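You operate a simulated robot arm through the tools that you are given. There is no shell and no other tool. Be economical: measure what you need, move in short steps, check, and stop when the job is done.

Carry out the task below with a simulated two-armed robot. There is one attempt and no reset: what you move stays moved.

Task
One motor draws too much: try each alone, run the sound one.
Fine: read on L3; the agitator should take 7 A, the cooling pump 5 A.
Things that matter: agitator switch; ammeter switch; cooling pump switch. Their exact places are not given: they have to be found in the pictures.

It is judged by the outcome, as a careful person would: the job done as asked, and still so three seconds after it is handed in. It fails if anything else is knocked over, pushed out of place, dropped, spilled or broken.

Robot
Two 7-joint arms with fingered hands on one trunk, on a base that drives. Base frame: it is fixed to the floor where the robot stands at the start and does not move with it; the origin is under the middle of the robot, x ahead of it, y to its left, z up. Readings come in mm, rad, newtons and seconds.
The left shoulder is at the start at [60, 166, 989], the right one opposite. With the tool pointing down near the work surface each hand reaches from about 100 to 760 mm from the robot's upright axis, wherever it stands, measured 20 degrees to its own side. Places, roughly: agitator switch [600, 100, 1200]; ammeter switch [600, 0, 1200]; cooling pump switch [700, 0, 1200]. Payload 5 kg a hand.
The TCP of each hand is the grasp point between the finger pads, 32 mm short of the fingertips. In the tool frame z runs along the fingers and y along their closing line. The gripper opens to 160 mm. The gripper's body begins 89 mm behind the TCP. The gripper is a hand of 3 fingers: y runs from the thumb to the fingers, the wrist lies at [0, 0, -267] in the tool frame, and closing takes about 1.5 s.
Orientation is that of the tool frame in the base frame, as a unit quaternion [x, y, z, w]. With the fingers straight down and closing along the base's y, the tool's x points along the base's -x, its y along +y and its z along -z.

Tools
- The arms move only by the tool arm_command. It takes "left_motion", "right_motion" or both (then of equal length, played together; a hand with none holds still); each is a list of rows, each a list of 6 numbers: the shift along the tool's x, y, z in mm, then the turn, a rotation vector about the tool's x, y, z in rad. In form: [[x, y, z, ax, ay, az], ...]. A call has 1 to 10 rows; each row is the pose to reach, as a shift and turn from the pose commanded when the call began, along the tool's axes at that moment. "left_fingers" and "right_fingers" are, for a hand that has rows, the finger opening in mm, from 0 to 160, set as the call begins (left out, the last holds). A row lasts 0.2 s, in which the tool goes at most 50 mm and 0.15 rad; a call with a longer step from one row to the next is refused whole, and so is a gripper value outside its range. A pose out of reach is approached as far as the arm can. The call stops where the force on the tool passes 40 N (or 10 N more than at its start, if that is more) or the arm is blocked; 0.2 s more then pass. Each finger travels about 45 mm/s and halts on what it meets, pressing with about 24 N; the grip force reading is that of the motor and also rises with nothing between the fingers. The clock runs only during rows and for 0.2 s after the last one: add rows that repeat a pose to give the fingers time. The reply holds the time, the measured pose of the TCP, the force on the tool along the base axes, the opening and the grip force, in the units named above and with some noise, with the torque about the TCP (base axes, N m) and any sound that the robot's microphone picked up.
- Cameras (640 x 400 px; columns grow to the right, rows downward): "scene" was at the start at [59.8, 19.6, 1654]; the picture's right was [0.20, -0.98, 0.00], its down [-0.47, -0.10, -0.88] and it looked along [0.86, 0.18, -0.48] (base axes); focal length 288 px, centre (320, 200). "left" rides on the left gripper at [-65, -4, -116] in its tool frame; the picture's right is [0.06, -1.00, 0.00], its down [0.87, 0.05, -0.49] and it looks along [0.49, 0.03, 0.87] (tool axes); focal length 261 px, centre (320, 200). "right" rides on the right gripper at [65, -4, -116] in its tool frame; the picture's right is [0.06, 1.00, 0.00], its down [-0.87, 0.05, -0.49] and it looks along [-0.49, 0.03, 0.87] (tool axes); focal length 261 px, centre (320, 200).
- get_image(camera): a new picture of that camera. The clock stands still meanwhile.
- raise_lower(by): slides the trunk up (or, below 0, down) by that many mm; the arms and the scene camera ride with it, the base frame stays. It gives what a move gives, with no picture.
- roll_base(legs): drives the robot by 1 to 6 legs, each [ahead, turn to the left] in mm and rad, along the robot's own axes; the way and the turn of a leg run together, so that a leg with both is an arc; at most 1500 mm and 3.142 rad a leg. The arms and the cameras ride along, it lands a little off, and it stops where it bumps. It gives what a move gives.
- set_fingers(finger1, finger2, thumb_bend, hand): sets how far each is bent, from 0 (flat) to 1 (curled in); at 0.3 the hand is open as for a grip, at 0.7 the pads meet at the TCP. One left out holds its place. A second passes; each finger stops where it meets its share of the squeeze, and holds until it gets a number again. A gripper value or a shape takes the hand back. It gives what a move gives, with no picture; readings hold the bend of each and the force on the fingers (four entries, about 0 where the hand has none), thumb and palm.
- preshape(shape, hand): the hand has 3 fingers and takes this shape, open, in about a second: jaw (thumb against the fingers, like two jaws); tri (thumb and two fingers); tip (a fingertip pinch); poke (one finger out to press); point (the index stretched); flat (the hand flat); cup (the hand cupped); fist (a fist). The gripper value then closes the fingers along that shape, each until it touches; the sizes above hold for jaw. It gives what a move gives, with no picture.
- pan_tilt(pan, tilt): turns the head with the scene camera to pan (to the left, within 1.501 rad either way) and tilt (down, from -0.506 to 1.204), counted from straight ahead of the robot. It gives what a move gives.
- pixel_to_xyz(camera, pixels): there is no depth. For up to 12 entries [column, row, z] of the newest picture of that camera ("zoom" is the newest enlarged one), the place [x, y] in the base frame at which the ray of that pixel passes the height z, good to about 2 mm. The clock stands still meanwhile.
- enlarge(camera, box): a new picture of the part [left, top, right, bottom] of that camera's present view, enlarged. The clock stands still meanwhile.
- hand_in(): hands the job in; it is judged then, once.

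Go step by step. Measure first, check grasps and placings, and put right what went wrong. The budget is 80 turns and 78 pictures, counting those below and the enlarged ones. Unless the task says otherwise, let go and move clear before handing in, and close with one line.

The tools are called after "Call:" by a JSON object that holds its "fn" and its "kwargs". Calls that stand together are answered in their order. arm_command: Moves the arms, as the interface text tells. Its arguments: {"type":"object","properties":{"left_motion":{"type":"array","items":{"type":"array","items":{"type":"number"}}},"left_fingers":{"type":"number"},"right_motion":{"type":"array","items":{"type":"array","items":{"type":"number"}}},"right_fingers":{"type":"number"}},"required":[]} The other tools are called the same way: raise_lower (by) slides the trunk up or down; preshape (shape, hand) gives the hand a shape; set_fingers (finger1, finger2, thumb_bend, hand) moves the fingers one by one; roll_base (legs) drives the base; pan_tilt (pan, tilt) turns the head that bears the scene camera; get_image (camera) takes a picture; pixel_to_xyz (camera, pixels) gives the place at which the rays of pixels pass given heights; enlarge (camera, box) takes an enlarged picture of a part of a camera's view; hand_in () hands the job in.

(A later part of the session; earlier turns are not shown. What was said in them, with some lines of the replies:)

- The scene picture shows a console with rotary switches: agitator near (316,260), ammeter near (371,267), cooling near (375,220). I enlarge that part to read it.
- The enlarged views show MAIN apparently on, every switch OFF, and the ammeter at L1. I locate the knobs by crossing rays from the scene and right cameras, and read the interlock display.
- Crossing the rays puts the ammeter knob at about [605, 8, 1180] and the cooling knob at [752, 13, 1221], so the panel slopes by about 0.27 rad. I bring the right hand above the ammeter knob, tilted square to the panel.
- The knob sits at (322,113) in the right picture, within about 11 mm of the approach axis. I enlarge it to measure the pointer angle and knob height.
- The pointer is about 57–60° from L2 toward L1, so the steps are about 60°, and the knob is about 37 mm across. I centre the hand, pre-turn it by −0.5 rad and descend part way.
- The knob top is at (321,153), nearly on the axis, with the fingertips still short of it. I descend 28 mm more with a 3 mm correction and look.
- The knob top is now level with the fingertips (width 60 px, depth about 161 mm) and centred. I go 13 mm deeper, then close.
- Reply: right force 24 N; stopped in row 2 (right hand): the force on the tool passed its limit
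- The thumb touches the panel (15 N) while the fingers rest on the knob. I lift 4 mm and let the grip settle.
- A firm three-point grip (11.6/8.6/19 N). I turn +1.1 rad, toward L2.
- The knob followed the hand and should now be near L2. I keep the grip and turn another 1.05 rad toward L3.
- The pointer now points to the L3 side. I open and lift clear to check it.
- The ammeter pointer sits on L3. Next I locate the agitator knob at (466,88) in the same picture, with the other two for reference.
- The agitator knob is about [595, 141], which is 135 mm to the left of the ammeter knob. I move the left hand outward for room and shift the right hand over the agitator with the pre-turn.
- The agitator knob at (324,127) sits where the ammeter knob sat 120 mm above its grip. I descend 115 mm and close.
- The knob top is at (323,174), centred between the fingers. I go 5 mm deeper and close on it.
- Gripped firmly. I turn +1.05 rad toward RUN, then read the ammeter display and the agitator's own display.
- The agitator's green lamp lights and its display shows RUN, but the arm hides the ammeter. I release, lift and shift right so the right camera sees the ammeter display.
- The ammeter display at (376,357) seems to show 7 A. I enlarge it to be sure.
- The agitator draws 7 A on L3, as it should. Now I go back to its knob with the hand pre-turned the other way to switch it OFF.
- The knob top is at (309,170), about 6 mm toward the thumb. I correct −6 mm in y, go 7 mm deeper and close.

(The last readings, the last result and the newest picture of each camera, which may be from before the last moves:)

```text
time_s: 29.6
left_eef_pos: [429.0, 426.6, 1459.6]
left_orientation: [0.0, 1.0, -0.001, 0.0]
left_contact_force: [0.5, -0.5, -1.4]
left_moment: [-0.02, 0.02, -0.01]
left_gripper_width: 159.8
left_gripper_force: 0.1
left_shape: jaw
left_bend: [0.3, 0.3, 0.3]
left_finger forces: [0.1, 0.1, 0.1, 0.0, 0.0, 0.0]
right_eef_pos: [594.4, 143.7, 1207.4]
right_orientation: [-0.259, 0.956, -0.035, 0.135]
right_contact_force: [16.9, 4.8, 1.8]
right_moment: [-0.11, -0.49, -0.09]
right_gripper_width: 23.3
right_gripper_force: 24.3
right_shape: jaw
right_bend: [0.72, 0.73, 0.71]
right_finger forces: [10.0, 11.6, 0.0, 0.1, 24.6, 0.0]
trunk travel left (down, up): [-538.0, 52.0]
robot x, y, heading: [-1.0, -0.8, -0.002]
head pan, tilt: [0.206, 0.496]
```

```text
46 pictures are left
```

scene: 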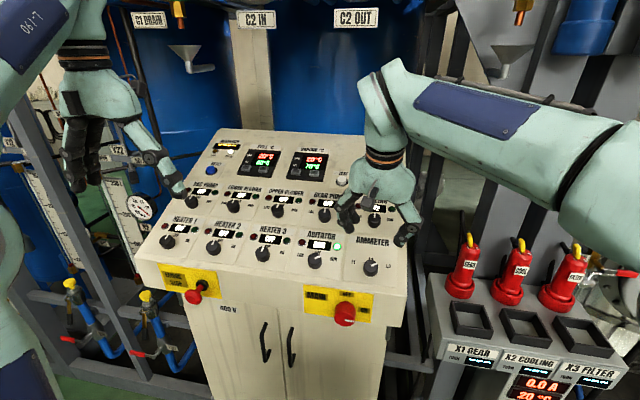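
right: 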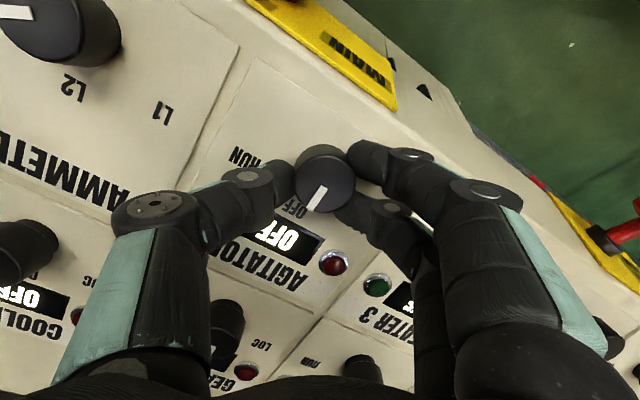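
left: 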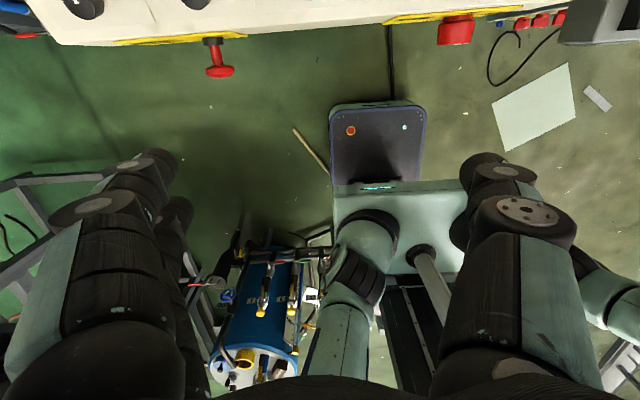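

The display reads OFF again. I release, lift clear, and raise the trunk 50 mm so the farther cooling knob is in reach.

Call:
{"fn": "arm_command", "kwargs": {"right_motion": [[0, 0, 0, 0, 0, 0], [0, 0, 0, 0, 0, 0], [0, 0, 0, 0, 0, 0], [0, 0, 0, 0, 0, 0], [0, 0, 0, 0, 0, 0]], "right_fingers": 80}}

Call:
{"fn": "arm_command", "kwargs": {"right_motion": [[0, 0, -30, 0, 0, 0], [0, 0, -60, 0, 0, 0], [0, 0, -60, 0, 0, 0]]}}

Call:
{"fn": "raise_lower", "kwargs": {"by": 50}}

Call:
{"fn": "get_image", "kwargs": {"camera": "right"}}

```text
time_s: 30.8
left_eef_pos: [426.8, 425.1, 1460.2]
left_orientation: [-0.001, 1.0, -0.002, 0.0]
left_contact_force: [0.1, -0.6, -0.1]
left_moment: [-0.03, 0.0, 0.01]
left_gripper_width: 159.9
left_gripper_force: 0.0
left_shape: jaw
left_bend: [0.3, 0.3, 0.3]
left_finger forces: [0.1, 0.0, 0.0, 0.0, 0.0, 0.0]
right_eef_pos: [592.5, 143.1, 1207.2]
right_orientation: [-0.259, 0.956, -0.035, 0.134]
right_contact_force: [0.8, -0.3, -0.2]
right_moment: [-0.01, 0.01, 0.01]
right_gripper_width: 79.3
right_gripper_force: 0.1
right_shape: jaw
right_bend: [0.72, 0.72, 0.7]
right_finger forces: [0.1, 0.0, 0.1, 0.1, 0.0, 0.0]
trunk travel left (down, up): [-538.0, 52.0]
robot x, y, heading: [1.0, -2.3, -0.002]
head pan, tilt: [0.206, 0.496]
```

```text
time_s: 31.6
left_eef_pos: [426.6, 427.1, 1460.1]
left_orientation: [0.0, 1.0, -0.002, 0.0]
left_contact_force: [1.0, 0.0, -0.1]
left_moment: [-0.04, -0.02, 0.0]
left_gripper_width: 159.9
left_gripper_force: 0.1
left_shape: jaw
left_bend: [0.3, 0.3, 0.3]
left_finger forces: [0.1, 0.0, 0.1, 0.1, 0.0, 0.0]
right_eef_pos: [577.2, 138.7, 1265.1]
right_orientation: [-0.258, 0.956, -0.035, 0.134]
right_contact_force: [-0.2, -0.8, -0.1]
right_moment: [-0.02, 0.01, 0.03]
right_gripper_width: 79.2
right_gripper_force: 0.1
right_shape: jaw
right_bend: [0.72, 0.72, 0.7]
right_finger forces: [0.0, 0.0, 0.0, 0.0, 0.0, 0.0]
trunk travel left (down, up): [-538.0, 52.0]
robot x, y, heading: [1.3, 1.0, -0.004]
head pan, tilt: [0.206, 0.496]
```

```text
time_s: 32.5
left_eef_pos: [427.0, 427.1, 1511.3]
left_orientation: [0.0, 1.0, -0.001, 0.0]
left_contact_force: [-0.3, -0.2, -0.2]
left_moment: [-0.01, 0.0, -0.01]
left_gripper_width: 159.9
left_gripper_force: 0.1
left_shape: jaw
left_bend: [0.3, 0.3, 0.3]
left_finger forces: [0.0, 0.1, 0.0, 0.0, 0.0, 0.1]
right_eef_pos: [577.7, 139.5, 1313.9]
right_orientation: [-0.257, 0.956, -0.036, 0.134]
right_contact_force: [0.3, -0.6, 0.1]
right_moment: [-0.01, 0.02, 0.01]
right_gripper_width: 79.5
right_gripper_force: 0.1
right_shape: jaw
right_bend: [0.72, 0.72, 0.7]
right_finger forces: [0.1, 0.1, 0.0, 0.1, 0.1, 0.0]
trunk travel left (down, up): [-588.0, 2.0]
robot x, y, heading: [2.7, 0.1, -0.002]
head pan, tilt: [0.206, 0.496]
```

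```text
45 pictures are left
```

right: 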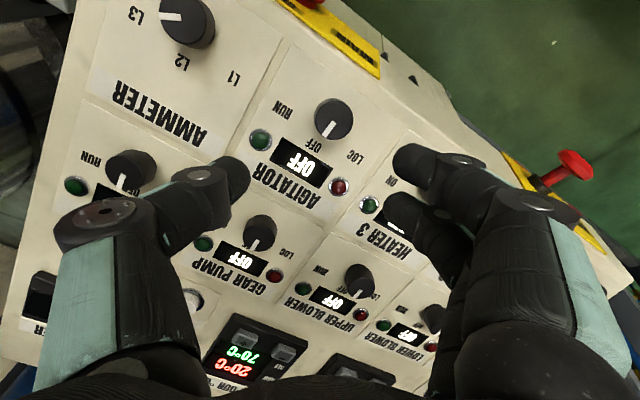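

The agitator is off, and I confirm the way to the cooling knob is clear. I move to a point about 60 mm above it at [730, 8, 1307].

Call:
{"fn": "arm_command", "kwargs": {"right_motion": [[-12, -37, 0, 0, 0, 0], [-24, -74, 0, 0, 0, 0], [-36, -111, 10, 0, 0, 0], [-48, -148, 25, 0, 0, 0], [-59, -186, 40, 0, 0, 0], [-59, -186, 47, 0, 0, 0], [-59, -186, 47, 0, 0, 0]], "right_fingers": 70}}

Call:
{"fn": "get_image", "kwargs": {"camera": "right"}}

Call:
{"fn": "get_image", "kwargs": {"camera": "scene"}}

```text
time_s: 34.1
left_eef_pos: [427.0, 426.3, 1511.5]
left_orientation: [-0.001, 1.0, -0.001, 0.0]
left_contact_force: [0.8, -0.1, -0.1]
left_moment: [0.06, 0.05, 0.05]
left_gripper_width: 159.9
left_gripper_force: 0.0
left_shape: jaw
left_bend: [0.3, 0.3, 0.3]
left_finger forces: [0.0, 0.1, 0.1, 0.1, 0.1, 0.0]
right_eef_pos: [733.1, 5.4, 1308.4]
right_orientation: [-0.259, 0.956, -0.034, 0.134]
right_contact_force: [-0.2, 0.2, 0.1]
right_moment: [0.03, -0.01, 0.0]
right_gripper_width: 70.8
right_gripper_force: 0.0
right_shape: jaw
right_bend: [0.73, 0.73, 0.7]
right_finger forces: [0.1, 0.0, 0.1, 0.1, 0.0, 0.0]
trunk travel left (down, up): [-588.0, 2.0]
robot x, y, heading: [-0.9, 1.5, -0.003]
head pan, tilt: [0.206, 0.496]
```

```text
44 pictures are left
```

right: 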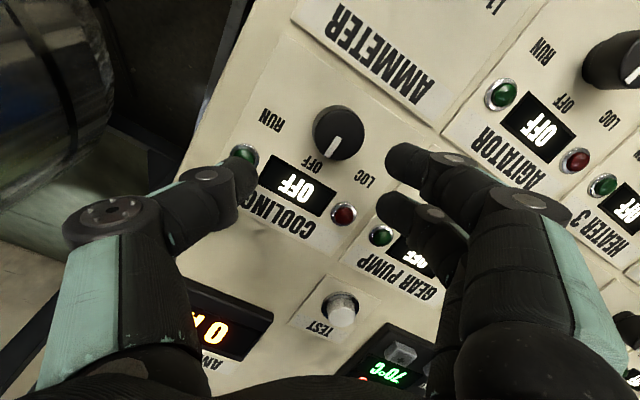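

```text
43 pictures are left
```

scene: 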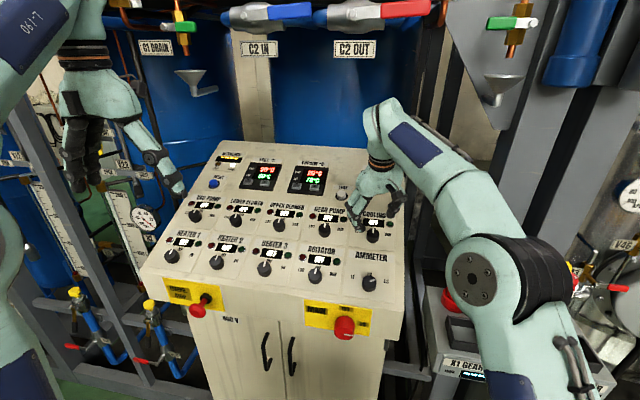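

The cooling knob shows at (338,130), off the axis by about 20 mm toward the robot. I check its place by pixel.

Call:
{"fn": "pixel_to_xyz", "kwargs": {"camera": "right", "pixels": [[339, 129, 1220], [339, 129, 1225], [339, 129, 1230], [339, 129, 1235]]}}

Call:
{"fn": "pixel_to_xyz", "kwargs": {"camera": "scene", "pixels": [[373, 235, 1215], [373, 235, 1225], [373, 235, 1235]]}}

Call:
{"fn": "enlarge", "kwargs": {"camera": "right", "box": [240, 80, 440, 240]}}

```text
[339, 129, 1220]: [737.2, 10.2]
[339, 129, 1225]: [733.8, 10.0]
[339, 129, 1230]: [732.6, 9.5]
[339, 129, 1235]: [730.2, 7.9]
```

```text
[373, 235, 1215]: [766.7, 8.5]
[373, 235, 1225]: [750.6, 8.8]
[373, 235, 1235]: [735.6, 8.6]
```

```text
2.50 times, centred on (340, 160) of right
```

zoom: 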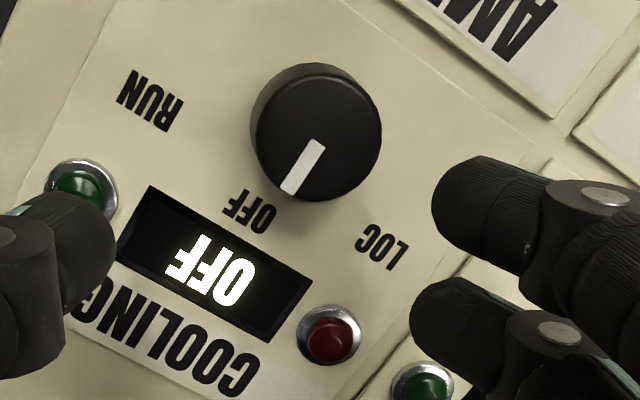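

Both cameras agree the knob top is at about [732, 8, 1236], so I shift by x +16, y +13 in the tool frame. I descend 25 mm and look again.

Call:
{"fn": "arm_command", "kwargs": {"right_motion": [[8, 6, 0, 0, 0, 0], [16, 13, 0, 0, 0, 0], [16, 13, 12, 0, 0, 0], [16, 13, 25, 0, 0, 0], [16, 13, 25, 0, 0, 0]]}}

Call:
{"fn": "get_image", "kwargs": {"camera": "right"}}

```text
time_s: 35.3
left_eef_pos: [427.0, 427.6, 1510.8]
left_orientation: [-0.001, 1.0, 0.0, 0.001]
left_contact_force: [0.3, 0.0, 0.8]
left_moment: [0.0, 0.02, 0.03]
left_gripper_width: 160.0
left_gripper_force: 0.1
left_shape: jaw
left_bend: [0.3, 0.3, 0.3]
left_finger forces: [0.0, 0.1, 0.0, 0.1, 0.0, 0.0]
right_eef_pos: [718.3, 11.3, 1278.5]
right_orientation: [-0.258, 0.956, -0.036, 0.134]
right_contact_force: [1.7, 0.3, -0.7]
right_moment: [0.0, -0.03, 0.0]
right_gripper_width: 70.4
right_gripper_force: 0.0
right_shape: jaw
right_bend: [0.73, 0.73, 0.7]
right_finger forces: [0.0, 0.0, 0.0, 0.0, 0.0, 0.1]
trunk travel left (down, up): [-588.0, 2.0]
robot x, y, heading: [1.5, -0.3, -0.003]
head pan, tilt: [0.206, 0.496]
```

```text
41 pictures are left
```

right: 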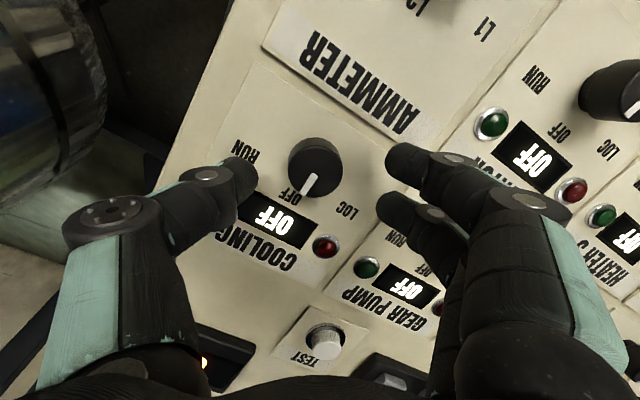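

The knob top is at (317,167), nearly on axis. I descend 18 mm with a small correction and look.

Call:
{"fn": "arm_command", "kwargs": {"right_motion": [[-2, -2, 9, 0, 0, 0], [-3, -2, 18, 0, 0, 0], [-3, -2, 18, 0, 0, 0]]}}

Call:
{"fn": "get_image", "kwargs": {"camera": "right"}}

Call:
{"fn": "enlarge", "kwargs": {"camera": "scene", "box": [330, 180, 430, 260]}}

```text
time_s: 36.1
left_eef_pos: [427.2, 427.2, 1511.4]
left_orientation: [0.0, 1.0, -0.001, 0.0]
left_contact_force: [0.3, -0.3, -0.1]
left_moment: [0.0, 0.02, 0.05]
left_gripper_width: 159.9
left_gripper_force: 0.0
left_shape: jaw
left_bend: [0.3, 0.3, 0.3]
left_finger forces: [0.0, 0.0, 0.0, 0.1, 0.0, 0.0]
right_eef_pos: [725.9, 11.6, 1262.3]
right_orientation: [-0.258, 0.956, -0.036, 0.135]
right_contact_force: [-0.1, -0.1, 0.5]
right_moment: [-0.01, 0.05, -0.01]
right_gripper_width: 70.5
right_gripper_force: 0.1
right_shape: jaw
right_bend: [0.73, 0.73, 0.7]
right_finger forces: [0.0, 0.0, 0.0, 0.0, 0.0, 0.0]
trunk travel left (down, up): [-588.0, 2.0]
robot x, y, heading: [0.5, 1.7, 0.0]
head pan, tilt: [0.206, 0.496]
```

```text
40 pictures are left
```

right: 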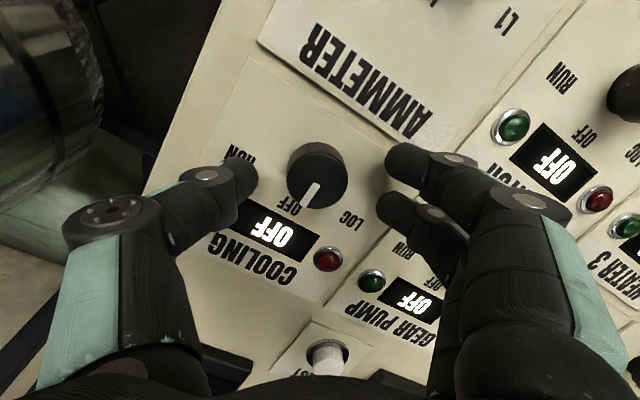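

```text
5.00 times, centred on (380, 220) of scene
```

zoom: 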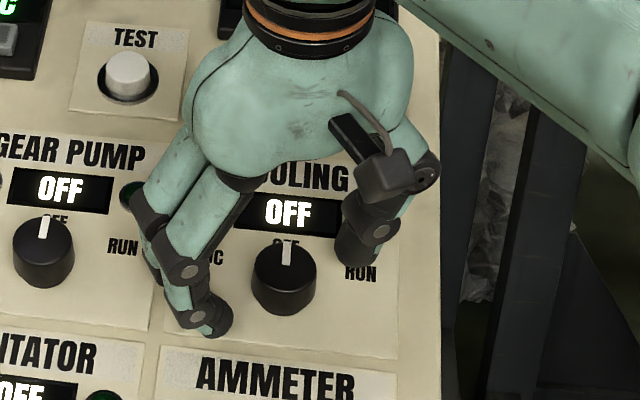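

The same picture as at the ammeter knob: tips level with the knob top, centred at (316,172). I go 6 mm deeper and close.

Call:
{"fn": "arm_command", "kwargs": {"right_motion": [[0, -2, 6, 0, 0, 0], [0, -2, 6, 0, 0, 0], [0, -2, 6, 0, 0, 0], [0, -2, 6, 0, 0, 0], [0, -2, 6, 0, 0, 0], [0, -2, 6, 0, 0, 0], [0, -2, 6, 0, 0, 0]], "right_fingers": 15}}

Call:
{"fn": "get_image", "kwargs": {"camera": "right"}}

```text
time_s: 37.7
left_eef_pos: [426.6, 425.7, 1512.3]
left_orientation: [0.0, 1.0, -0.001, -0.001]
left_contact_force: [0.3, 0.1, 0.1]
left_moment: [0.03, 0.0, -0.01]
left_gripper_width: 159.7
left_gripper_force: 0.0
left_shape: jaw
left_bend: [0.3, 0.3, 0.3]
left_finger forces: [0.0, 0.0, 0.0, 0.0, 0.1, 0.1]
right_eef_pos: [727.6, 9.4, 1257.5]
right_orientation: [-0.258, 0.956, -0.036, 0.135]
right_contact_force: [0.9, -1.7, 5.3]
right_moment: [-0.18, -0.18, -0.05]
right_gripper_width: 24.7
right_gripper_force: 23.9
right_shape: jaw
right_bend: [0.72, 0.72, 0.7]
right_finger forces: [9.7, 9.3, 0.1, 0.1, 25.4, 0.1]
trunk travel left (down, up): [-588.0, 2.0]
robot x, y, heading: [-0.5, -0.2, -0.005]
head pan, tilt: [0.206, 0.496]
```

```text
38 pictures are left
```

right: 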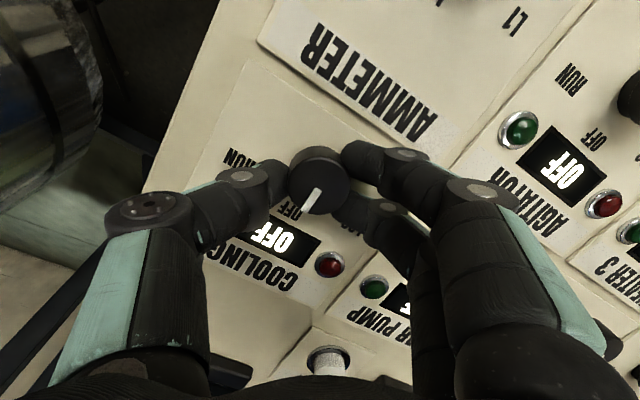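

Good grip, and the agitator still shows OFF. I turn the cooling knob +1.06 rad to RUN and look.

Call:
{"fn": "arm_command", "kwargs": {"right_motion": [[0, 0, 0, 0, 0, 0.14], [0, 0, 0, 0, 0, 0.28], [0, 0, 0, 0, 0, 0.42], [0, 0, 0, 0, 0, 0.56], [0, 0, 0, 0, 0, 0.7], [0, 0, 0, 0, 0, 0.84], [0, 0, 0, 0, 0, 0.98], [0, 0, 0, 0, 0, 1.06], [0, 0, 0, 0, 0, 1.06]]}}

Call:
{"fn": "get_image", "kwargs": {"camera": "right"}}

Call:
{"fn": "get_image", "kwargs": {"camera": "scene"}}

```text
time_s: 39.7
left_eef_pos: [427.8, 426.3, 1511.3]
left_orientation: [0.0, 1.0, -0.001, 0.0]
left_contact_force: [-0.6, 0.2, 0.2]
left_moment: [0.03, -0.02, -0.03]
left_gripper_width: 160.0
left_gripper_force: 0.0
left_shape: jaw
left_bend: [0.3, 0.3, 0.3]
left_finger forces: [0.0, 0.1, 0.0, 0.1, 0.0, 0.0]
right_eef_pos: [728.4, 8.4, 1258.4]
right_orientation: [0.261, 0.955, 0.038, 0.134]
right_contact_force: [4.9, -1.0, 2.9]
right_moment: [0.24, -0.36, 0.2]
right_gripper_width: 25.1
right_gripper_force: 23.3
right_shape: jaw
right_bend: [0.73, 0.72, 0.7]
right_finger forces: [11.8, 12.7, 0.1, 0.0, 21.4, 0.0]
trunk travel left (down, up): [-588.0, 2.0]
robot x, y, heading: [1.2, -1.0, -0.004]
head pan, tilt: [0.206, 0.496]
```

```text
37 pictures are left
```

right: 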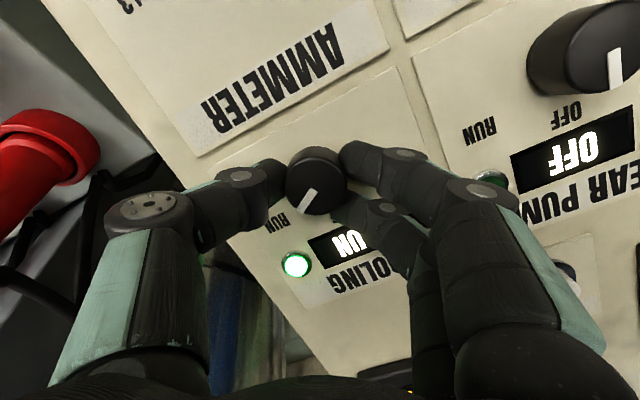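

```text
36 pictures are left
```

scene: 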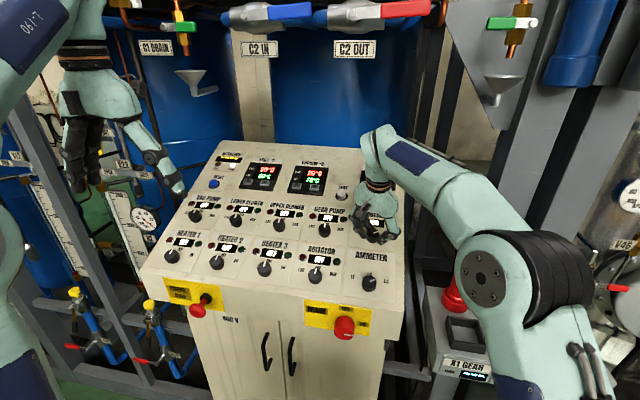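

The cooling pump runs (green lamp lit), but the ammeter is hidden by the hand. I release and lift so the right camera can see it.

Call:
{"fn": "arm_command", "kwargs": {"right_motion": [[0, 0, 0, 0, 0, 0], [0, 0, 0, 0, 0, 0], [0, 0, 0, 0, 0, 0], [0, 0, 0, 0, 0, 0], [0, 0, 0, 0, 0, 0]], "right_fingers": 75}}

Call:
{"fn": "arm_command", "kwargs": {"right_motion": [[0, 0, -30, 0, 0, 0], [8, 0, -60, 0, 0, 0], [30, 0, -80, 0, 0, 0], [55, 0, -90, 0, 0, 0], [55, 0, -90, 0, 0, 0]]}}

Call:
{"fn": "get_image", "kwargs": {"camera": "right"}}

```text
time_s: 40.9
left_eef_pos: [424.9, 428.3, 1511.1]
left_orientation: [0.001, 1.0, -0.001, 0.001]
left_contact_force: [-1.2, 0.4, -0.4]
left_moment: [-0.02, 0.01, 0.01]
left_gripper_width: 159.7
left_gripper_force: 0.0
left_shape: jaw
left_bend: [0.3, 0.3, 0.3]
left_finger forces: [0.0, 0.0, 0.0, 0.0, 0.0, 0.0]
right_eef_pos: [726.5, 10.2, 1258.6]
right_orientation: [0.261, 0.955, 0.038, 0.134]
right_contact_force: [-7.1, 0.2, 6.6]
right_moment: [0.18, -0.2, 0.15]
right_gripper_width: 71.9
right_gripper_force: 0.1
right_shape: jaw
right_bend: [0.73, 0.75, 0.7]
right_finger forces: [0.0, 8.5, 0.2, 0.1, 0.0, 0.0]
trunk travel left (down, up): [-588.0, 2.0]
robot x, y, heading: [0.3, -2.7, -0.003]
head pan, tilt: [0.206, 0.496]
```

```text
time_s: 42.1
left_eef_pos: [426.6, 426.2, 1511.2]
left_orientation: [0.0, 1.0, -0.002, 0.001]
left_contact_force: [-0.1, 0.1, 1.0]
left_moment: [0.03, 0.0, 0.0]
left_gripper_width: 159.8
left_gripper_force: 0.1
left_shape: jaw
left_bend: [0.3, 0.3, 0.3]
left_finger forces: [0.0, 0.1, 0.1, 0.0, 0.1, 0.0]
right_eef_pos: [656.8, 38.0, 1332.8]
right_orientation: [0.26, 0.955, 0.038, 0.134]
right_contact_force: [0.1, 0.1, -0.6]
right_moment: [0.0, 0.04, -0.01]
right_gripper_width: 74.6
right_gripper_force: 0.0
right_shape: jaw
right_bend: [0.73, 0.73, 0.7]
right_finger forces: [0.1, 0.1, 0.1, 0.0, 0.0, 0.0]
trunk travel left (down, up): [-588.0, 2.0]
robot x, y, heading: [1.4, -4.2, 0.001]
head pan, tilt: [0.206, 0.496]
```

```text
35 pictures are left
```

right: 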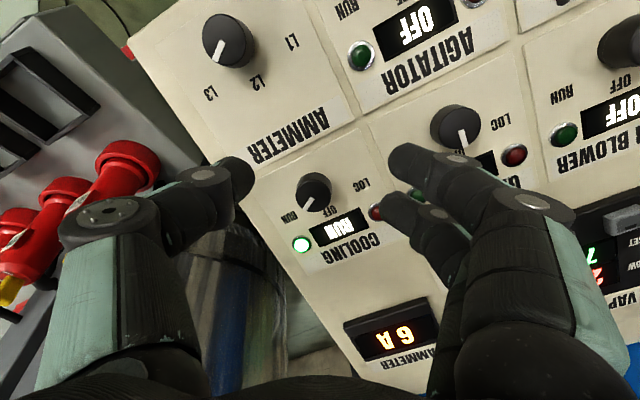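

The display at (394,337) shows a 6 or a 9, upside down. I enlarge to tell which.

Call:
{"fn": "enlarge", "kwargs": {"camera": "right", "box": [340, 300, 450, 370]}}

Call:
{"fn": "enlarge", "kwargs": {"camera": "scene", "box": [330, 140, 430, 290]}}

```text
5.71 times, centred on (395, 335) of right
```

zoom: 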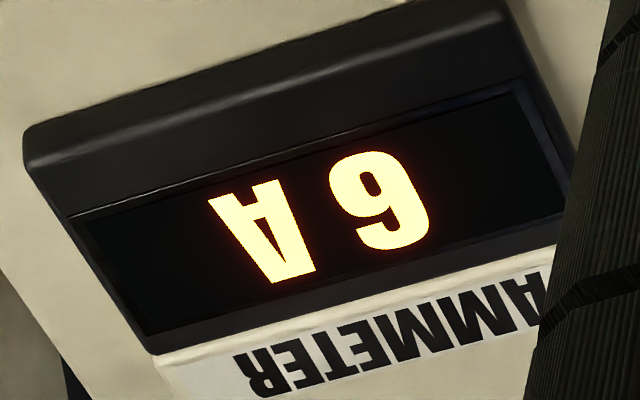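

```text
2.67 times, centred on (380, 215) of scene
```

zoom: 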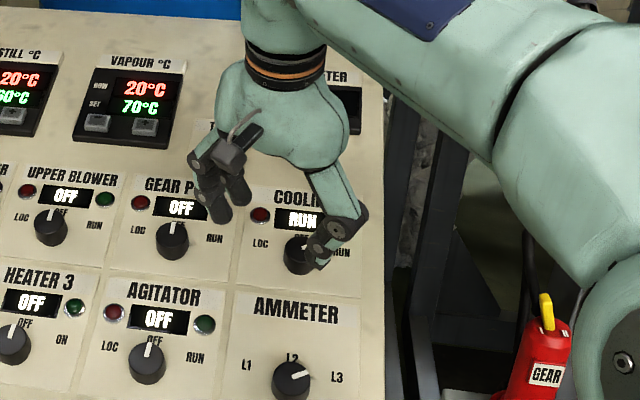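

The cooling pump draws 6 A (or 9), well over its 5 A, so it is the bad one and the agitator is sound. I go back down to the cooling knob to switch it OFF.

Call:
{"fn": "arm_command", "kwargs": {"right_motion": [[-25, 0, 10, 0, 0, 0], [-47, 0, 30, 0, 0, 0], [-55, 0, 60, 0, 0, 0], [-55, 0, 78, 0, 0, 0], [-55, 0, 84, 0, 0, 0], [-55, 0, 84, 0, 0, 0]], "right_fingers": 70}}

Call:
{"fn": "get_image", "kwargs": {"camera": "right"}}

```text
time_s: 43.5
left_eef_pos: [426.8, 426.5, 1511.8]
left_orientation: [0.0, 1.0, -0.001, 0.0]
left_contact_force: [0.9, 0.7, -0.8]
left_moment: [0.01, 0.0, 0.04]
left_gripper_width: 160.0
left_gripper_force: 0.1
left_shape: jaw
left_bend: [0.3, 0.3, 0.3]
left_finger forces: [0.1, 0.0, 0.0, 0.0, 0.1, 0.0]
right_eef_pos: [728.3, 10.8, 1262.6]
right_orientation: [0.26, 0.955, 0.038, 0.134]
right_contact_force: [0.4, -0.1, -0.6]
right_moment: [0.0, -0.01, -0.02]
right_gripper_width: 70.6
right_gripper_force: 0.1
right_shape: jaw
right_bend: [0.73, 0.73, 0.7]
right_finger forces: [0.0, 0.1, 0.1, 0.0, 0.0, 0.0]
trunk travel left (down, up): [-588.0, 2.0]
robot x, y, heading: [0.4, 0.7, -0.006]
head pan, tilt: [0.206, 0.496]
```

```text
32 pictures are left
```

right: 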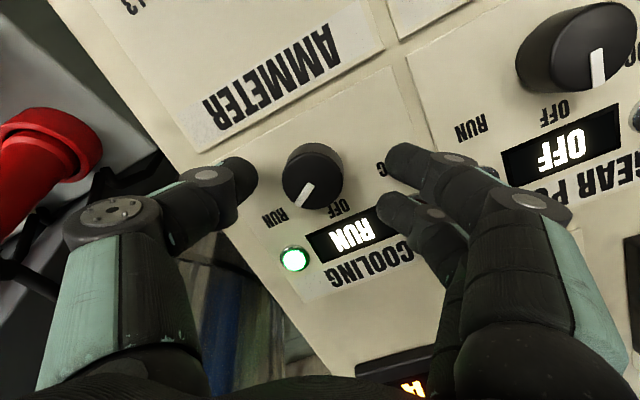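

The knob is at (312,175), so I shift y −5, go 5 mm deeper, close and turn back −1.05 rad.

Call:
{"fn": "arm_command", "kwargs": {"right_motion": [[0, -5, 0, 0, 0, 0], [0, -5, 5, 0, 0, 0], [0, -5, 5, 0, 0, 0], [0, -5, 5, 0, 0, 0], [0, -5, 5, 0, 0, 0], [0, -5, 5, 0, 0, 0], [0, -5, 5, 0, 0, 0], [0, -5, 5, 0, 0, 0]], "right_fingers": 15}}

Call:
{"fn": "arm_command", "kwargs": {"right_motion": [[0, 0, 0, 0, 0, -0.14], [0, 0, 0, 0, 0, -0.28], [0, 0, 0, 0, 0, -0.42], [0, 0, 0, 0, 0, -0.56], [0, 0, 0, 0, 0, -0.7], [0, 0, 0, 0, 0, -0.84], [0, 0, 0, 0, 0, -0.98], [0, 0, 0, 0, 0, -1.04], [0, 0, 0, 0, 0, -1.04]]}}

Call:
{"fn": "get_image", "kwargs": {"camera": "right"}}

```text
time_s: 45.3
left_eef_pos: [426.6, 427.2, 1511.2]
left_orientation: [0.001, 1.0, -0.001, 0.0]
left_contact_force: [0.1, -0.6, -0.5]
left_moment: [0.04, 0.01, -0.03]
left_gripper_width: 159.8
left_gripper_force: 0.0
left_shape: jaw
left_bend: [0.3, 0.3, 0.3]
left_finger forces: [0.0, 0.0, 0.1, 0.1, 0.1, 0.1]
right_eef_pos: [726.3, 6.0, 1257.8]
right_orientation: [0.261, 0.955, 0.037, 0.133]
right_contact_force: [0.6, -0.6, -0.9]
right_moment: [0.03, 0.0, -0.01]
right_gripper_width: 24.1
right_gripper_force: 23.7
right_shape: jaw
right_bend: [0.73, 0.72, 0.7]
right_finger forces: [10.8, 9.0, 0.0, 0.1, 21.1, 0.0]
trunk travel left (down, up): [-588.0, 2.0]
robot x, y, heading: [0.7, -0.7, -0.001]
head pan, tilt: [0.206, 0.496]
```

```text
time_s: 47.3
left_eef_pos: [429.5, 428.3, 1509.5]
left_orientation: [0.001, 1.0, -0.001, 0.0]
left_contact_force: [-0.6, 0.7, -0.1]
left_moment: [0.0, 0.01, 0.0]
left_gripper_width: 159.8
left_gripper_force: 0.2
left_shape: jaw
left_bend: [0.3, 0.3, 0.3]
left_finger forces: [0.0, 0.1, 0.1, 0.0, 0.0, 0.0]
right_eef_pos: [727.1, 6.1, 1258.8]
right_orientation: [-0.25, 0.958, -0.034, 0.136]
right_contact_force: [19.6, 7.2, 7.6]
right_moment: [-0.1, -0.57, -0.1]
right_gripper_width: 23.9
right_gripper_force: 23.9
right_shape: jaw
right_bend: [0.72, 0.72, 0.71]
right_finger forces: [9.0, 15.9, 0.0, 0.0, 26.7, 0.0]
trunk travel left (down, up): [-588.0, 2.0]
robot x, y, heading: [-3.5, 1.5, 0.001]
head pan, tilt: [0.206, 0.496]
```

```text
31 pictures are left
```

right: 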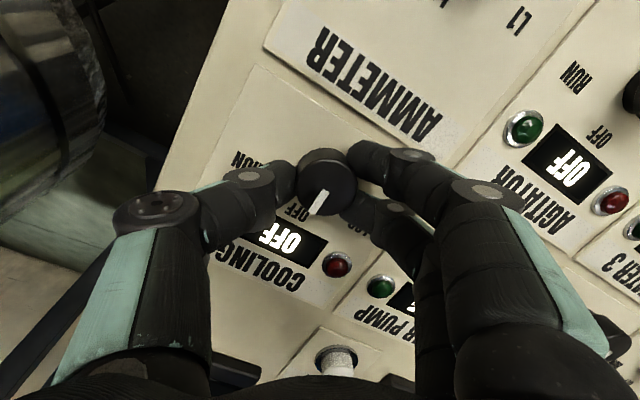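

Cooling shows OFF. I release, lift, and go back above the agitator knob.

Call:
{"fn": "arm_command", "kwargs": {"right_motion": [[0, 0, 0, 0, 0, 0], [0, 0, 0, 0, 0, 0], [0, 0, 0, 0, 0, 0], [0, 0, 0, 0, 0, 0], [0, 0, 0, 0, 0, 0]], "right_fingers": 75}}

Call:
{"fn": "arm_command", "kwargs": {"right_motion": [[0, 0, -30, 0, 0, 0], [0, 0, -60, 0, 0, 0], [3, 12, -90, 0, 0, 0], [12, 48, -96, 0, 0, 0], [21, 84, -96, 0, 0, 0], [30, 120, -96, 0, 0, 0], [40, 155, -96, 0, 0, 0], [46, 180, -96, 0, 0, 0], [46, 180, -96, 0, 0, 0]]}}

Call:
{"fn": "get_image", "kwargs": {"camera": "right"}}

```text
time_s: 48.5
left_eef_pos: [426.9, 426.5, 1511.5]
left_orientation: [-0.001, 1.0, -0.001, 0.0]
left_contact_force: [0.5, 0.1, -0.7]
left_moment: [0.01, 0.0, 0.0]
left_gripper_width: 159.7
left_gripper_force: 0.1
left_shape: jaw
left_bend: [0.3, 0.3, 0.3]
left_finger forces: [0.1, 0.0, 0.1, 0.0, 0.0, 0.0]
right_eef_pos: [724.3, 6.2, 1258.3]
right_orientation: [-0.249, 0.958, -0.034, 0.136]
right_contact_force: [-0.2, 0.2, 0.0]
right_moment: [-0.02, -0.02, 0.03]
right_gripper_width: 74.1
right_gripper_force: 0.1
right_shape: jaw
right_bend: [0.73, 0.73, 0.7]
right_finger forces: [0.0, 0.0, 0.0, 0.0, 0.0, 0.0]
trunk travel left (down, up): [-588.0, 2.0]
robot x, y, heading: [-1.7, 3.3, -0.003]
head pan, tilt: [0.206, 0.496]
```

```text
time_s: 50.5
left_eef_pos: [426.2, 426.9, 1512.5]
left_orientation: [0.001, 1.0, -0.001, 0.0]
left_contact_force: [0.2, 0.0, -0.5]
left_moment: [0.01, 0.01, 0.02]
left_gripper_width: 160.0
left_gripper_force: 0.0
left_shape: jaw
left_bend: [0.3, 0.3, 0.3]
left_finger forces: [0.0, 0.0, 0.0, 0.0, 0.0, 0.1]
right_eef_pos: [574.7, 138.2, 1316.3]
right_orientation: [-0.248, 0.959, -0.035, 0.136]
right_contact_force: [0.7, -0.2, 0.1]
right_moment: [0.02, 0.04, 0.0]
right_gripper_width: 74.7
right_gripper_force: 0.1
right_shape: jaw
right_bend: [0.73, 0.73, 0.7]
right_finger forces: [0.1, 0.0, 0.1, 0.0, 0.0, 0.0]
trunk travel left (down, up): [-588.0, 2.0]
robot x, y, heading: [-1.6, 3.7, -0.0]
head pan, tilt: [0.206, 0.496]
```

```text
30 pictures are left
```

right: 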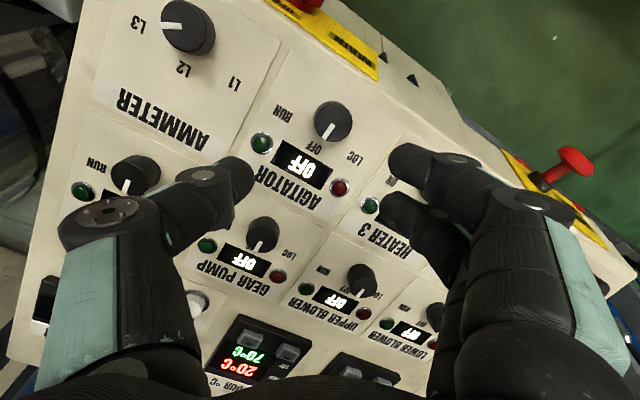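

The knob is at (332,121), calling for about x +6, y +9 and 110 mm down to the previous grip pose. I descend to 5 mm short of it.

Call:
{"fn": "arm_command", "kwargs": {"right_motion": [[3, 4, 25, 0, 0, 0], [6, 9, 50, 0, 0, 0], [6, 9, 75, 0, 0, 0], [6, 9, 95, 0, 0, 0], [6, 9, 104, 0, 0, 0], [6, 9, 104, 0, 0, 0]], "right_fingers": 70}}

Call:
{"fn": "get_image", "kwargs": {"camera": "right"}}

```text
time_s: 51.9
left_eef_pos: [426.0, 426.9, 1511.8]
left_orientation: [-0.001, 1.0, -0.001, 0.0]
left_contact_force: [-0.2, 0.1, 1.1]
left_moment: [0.03, -0.02, -0.01]
left_gripper_width: 160.1
left_gripper_force: 0.1
left_shape: jaw
left_bend: [0.3, 0.3, 0.3]
left_finger forces: [0.0, 0.0, 0.0, 0.1, 0.0, 0.1]
right_eef_pos: [597.0, 144.4, 1213.5]
right_orientation: [-0.249, 0.958, -0.033, 0.136]
right_contact_force: [-0.6, -0.2, -0.3]
right_moment: [0.01, -0.02, -0.02]
right_gripper_width: 70.7
right_gripper_force: 0.1
right_shape: jaw
right_bend: [0.73, 0.73, 0.7]
right_finger forces: [0.0, 0.0, 0.0, 0.1, 0.1, 0.0]
trunk travel left (down, up): [-588.0, 2.0]
robot x, y, heading: [-0.6, -1.3, -0.004]
head pan, tilt: [0.206, 0.496]
```

```text
29 pictures are left
```

right: 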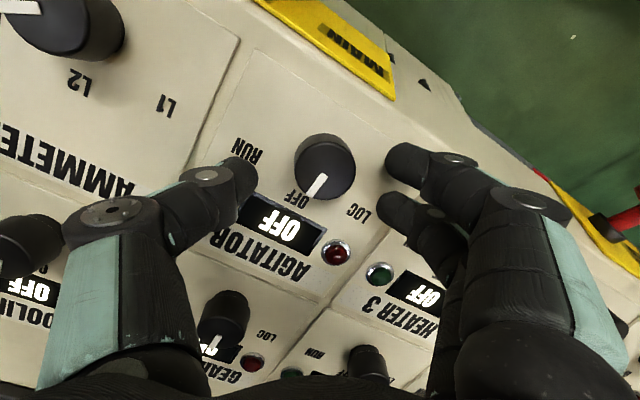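

The knob is at (325,167), centred well enough. I shift slightly, go 6 mm deeper, close, and turn +1.06 rad to RUN.

Call:
{"fn": "arm_command", "kwargs": {"right_motion": [[3, 2, 6, 0, 0, 0], [3, 2, 6, 0, 0, 0], [3, 2, 6, 0, 0, 0], [3, 2, 6, 0, 0, 0], [3, 2, 6, 0, 0, 0], [3, 2, 6, 0, 0, 0], [3, 2, 6, 0, 0, 0]], "right_fingers": 15}}

Call:
{"fn": "arm_command", "kwargs": {"right_motion": [[0, 0, 0, 0, 0, 0.14], [0, 0, 0, 0, 0, 0.28], [0, 0, 0, 0, 0, 0.42], [0, 0, 0, 0, 0, 0.56], [0, 0, 0, 0, 0, 0.7], [0, 0, 0, 0, 0, 0.84], [0, 0, 0, 0, 0, 0.98], [0, 0, 0, 0, 0, 1.06], [0, 0, 0, 0, 0, 1.06]]}}

Call:
{"fn": "get_image", "kwargs": {"camera": "right"}}

```text
time_s: 53.5
left_eef_pos: [426.9, 426.1, 1511.4]
left_orientation: [-0.001, 1.0, -0.001, 0.0]
left_contact_force: [0.0, -0.1, -0.9]
left_moment: [0.0, -0.02, -0.02]
left_gripper_width: 159.7
left_gripper_force: 0.2
left_shape: jaw
left_bend: [0.3, 0.3, 0.3]
left_finger forces: [0.0, 0.0, 0.1, 0.0, 0.1, 0.0]
right_eef_pos: [595.2, 144.6, 1207.3]
right_orientation: [-0.249, 0.958, -0.034, 0.136]
right_contact_force: [1.8, -0.3, -1.6]
right_moment: [0.02, -0.05, -0.01]
right_gripper_width: 22.9
right_gripper_force: 24.5
right_shape: jaw
right_bend: [0.73, 0.72, 0.7]
right_finger forces: [10.5, 8.9, 0.0, 0.1, 22.1, 0.0]
trunk travel left (down, up): [-588.0, 2.0]
robot x, y, heading: [0.2, -0.5, -0.001]
head pan, tilt: [0.206, 0.496]
```

```text
time_s: 55.5
left_eef_pos: [427.1, 423.9, 1511.6]
left_orientation: [0.0, 1.0, 0.0, 0.0]
left_contact_force: [-0.3, 0.0, -0.1]
left_moment: [-0.03, -0.01, 0.0]
left_gripper_width: 159.8
left_gripper_force: 0.0
left_shape: jaw
left_bend: [0.3, 0.3, 0.3]
left_finger forces: [0.1, 0.0, 0.0, 0.0, 0.0, 0.0]
right_eef_pos: [597.0, 143.9, 1205.9]
right_orientation: [0.271, 0.952, 0.039, 0.135]
right_contact_force: [12.9, -18.0, 8.2]
right_moment: [-0.44, -0.38, 0.45]
right_gripper_width: 23.4
right_gripper_force: 23.6
right_shape: jaw
right_bend: [0.73, 0.72, 0.7]
right_finger forces: [11.1, 11.2, 0.0, 0.0, 30.1, 0.0]
trunk travel left (down, up): [-588.0, 2.0]
robot x, y, heading: [-1.0, -1.9, 0.002]
head pan, tilt: [0.206, 0.496]
```

```text
28 pictures are left
```

right: 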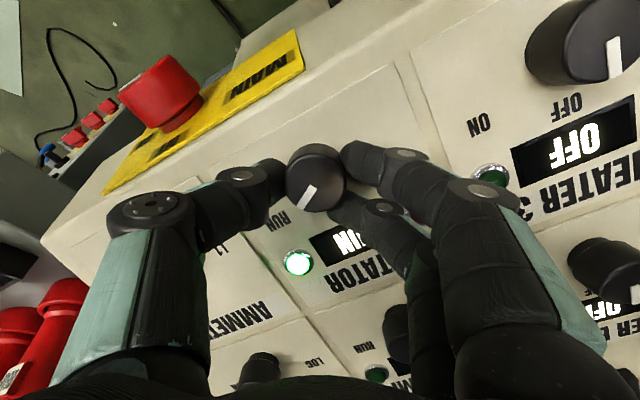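

The agitator runs (green lamp lit). I release, lift, and shift right to a clear spot for a final check.

Call:
{"fn": "arm_command", "kwargs": {"right_motion": [[0, 0, 0, 0, 0, 0], [0, 0, 0, 0, 0, 0], [0, 0, 0, 0, 0, 0], [0, 0, 0, 0, 0, 0], [0, 0, 0, 0, 0, 0]], "right_fingers": 80}}

Call:
{"fn": "arm_command", "kwargs": {"right_motion": [[0, 0, -35, 0, 0, 0], [0, 0, -70, 0, 0, 0], [-12, -19, -105, 0, 0, -0.05], [-24, -38, -120, 0, 0, -0.1], [-36, -57, -130, 0, 0, -0.15], [-48, -76, -130, 0, 0, -0.2], [-60, -95, -130, 0, 0, -0.25], [-73, -113, -130, 0, 0, -0.25]]}}

Call:
{"fn": "get_image", "kwargs": {"camera": "right"}}

Call:
{"fn": "get_image", "kwargs": {"camera": "scene"}}

```text
time_s: 56.7
left_eef_pos: [425.2, 426.4, 1512.5]
left_orientation: [0.0, 1.0, -0.001, 0.0]
left_contact_force: [0.1, -0.2, 0.1]
left_moment: [-0.01, 0.01, 0.0]
left_gripper_width: 159.9
left_gripper_force: 0.1
left_shape: jaw
left_bend: [0.3, 0.3, 0.3]
left_finger forces: [0.0, 0.0, 0.0, 0.0, 0.0, 0.0]
right_eef_pos: [592.7, 147.0, 1206.3]
right_orientation: [0.269, 0.953, 0.039, 0.135]
right_contact_force: [-4.3, 0.6, 7.2]
right_moment: [0.26, -0.28, 0.17]
right_gripper_width: 79.2
right_gripper_force: 0.0
right_shape: jaw
right_bend: [0.72, 0.73, 0.7]
right_finger forces: [0.1, 7.9, 0.0, 0.0, 0.0, 0.0]
trunk travel left (down, up): [-588.0, 2.0]
robot x, y, heading: [-1.1, -0.6, 0.001]
head pan, tilt: [0.206, 0.496]
```

```text
time_s: 58.5
left_eef_pos: [427.3, 426.0, 1510.9]
left_orientation: [-0.001, 1.0, -0.001, 0.0]
left_contact_force: [-1.7, -1.2, -0.5]
left_moment: [0.03, -0.04, 0.03]
left_gripper_width: 159.8
left_gripper_force: 0.1
left_shape: jaw
left_bend: [0.3, 0.3, 0.3]
left_finger forces: [0.1, 0.0, 0.0, 0.0, 0.0, 0.0]
right_eef_pos: [559.4, 9.6, 1332.3]
right_orientation: [0.149, 0.979, 0.022, 0.138]
right_contact_force: [0.8, -0.1, -0.2]
right_moment: [0.01, 0.01, -0.01]
right_gripper_width: 79.6
right_gripper_force: 0.1
right_shape: jaw
right_bend: [0.72, 0.72, 0.7]
right_finger forces: [0.0, 0.0, 0.0, 0.0, 0.0, 0.0]
trunk travel left (down, up): [-588.0, 2.0]
robot x, y, heading: [0.5, 0.2, -0.004]
head pan, tilt: [0.206, 0.496]
```

```text
27 pictures are left
```

right: 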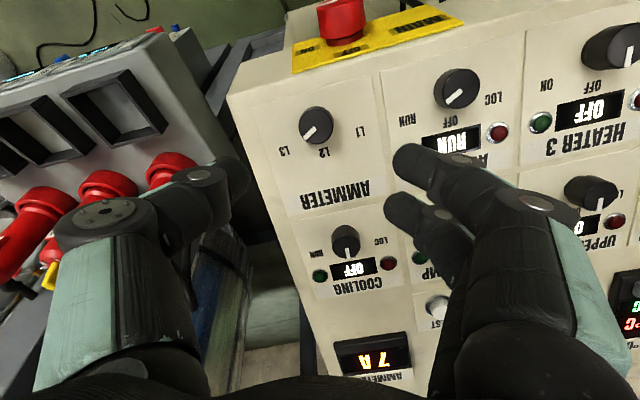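

```text
26 pictures are left
```

scene: 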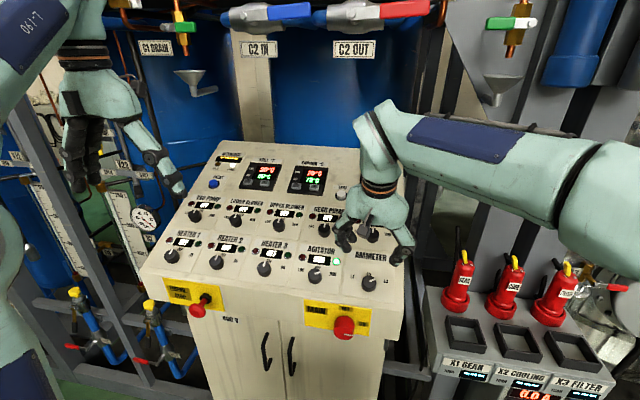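

Agitator shows RUN, cooling shows OFF, the ammeter on L3 reads 7 A, and the hand is clear. I hand in.

Call:
{"fn": "hand_in", "kwargs": {}}

```text
The job is handed in.
```

The cooling pump is the motor drawing too much: read alone on L3 it took about 6 A against 5 A (the digit was upside down and could be a 9, too high either way). The agitator took its proper 7 A, so I left it running with the cooling pump switched off.
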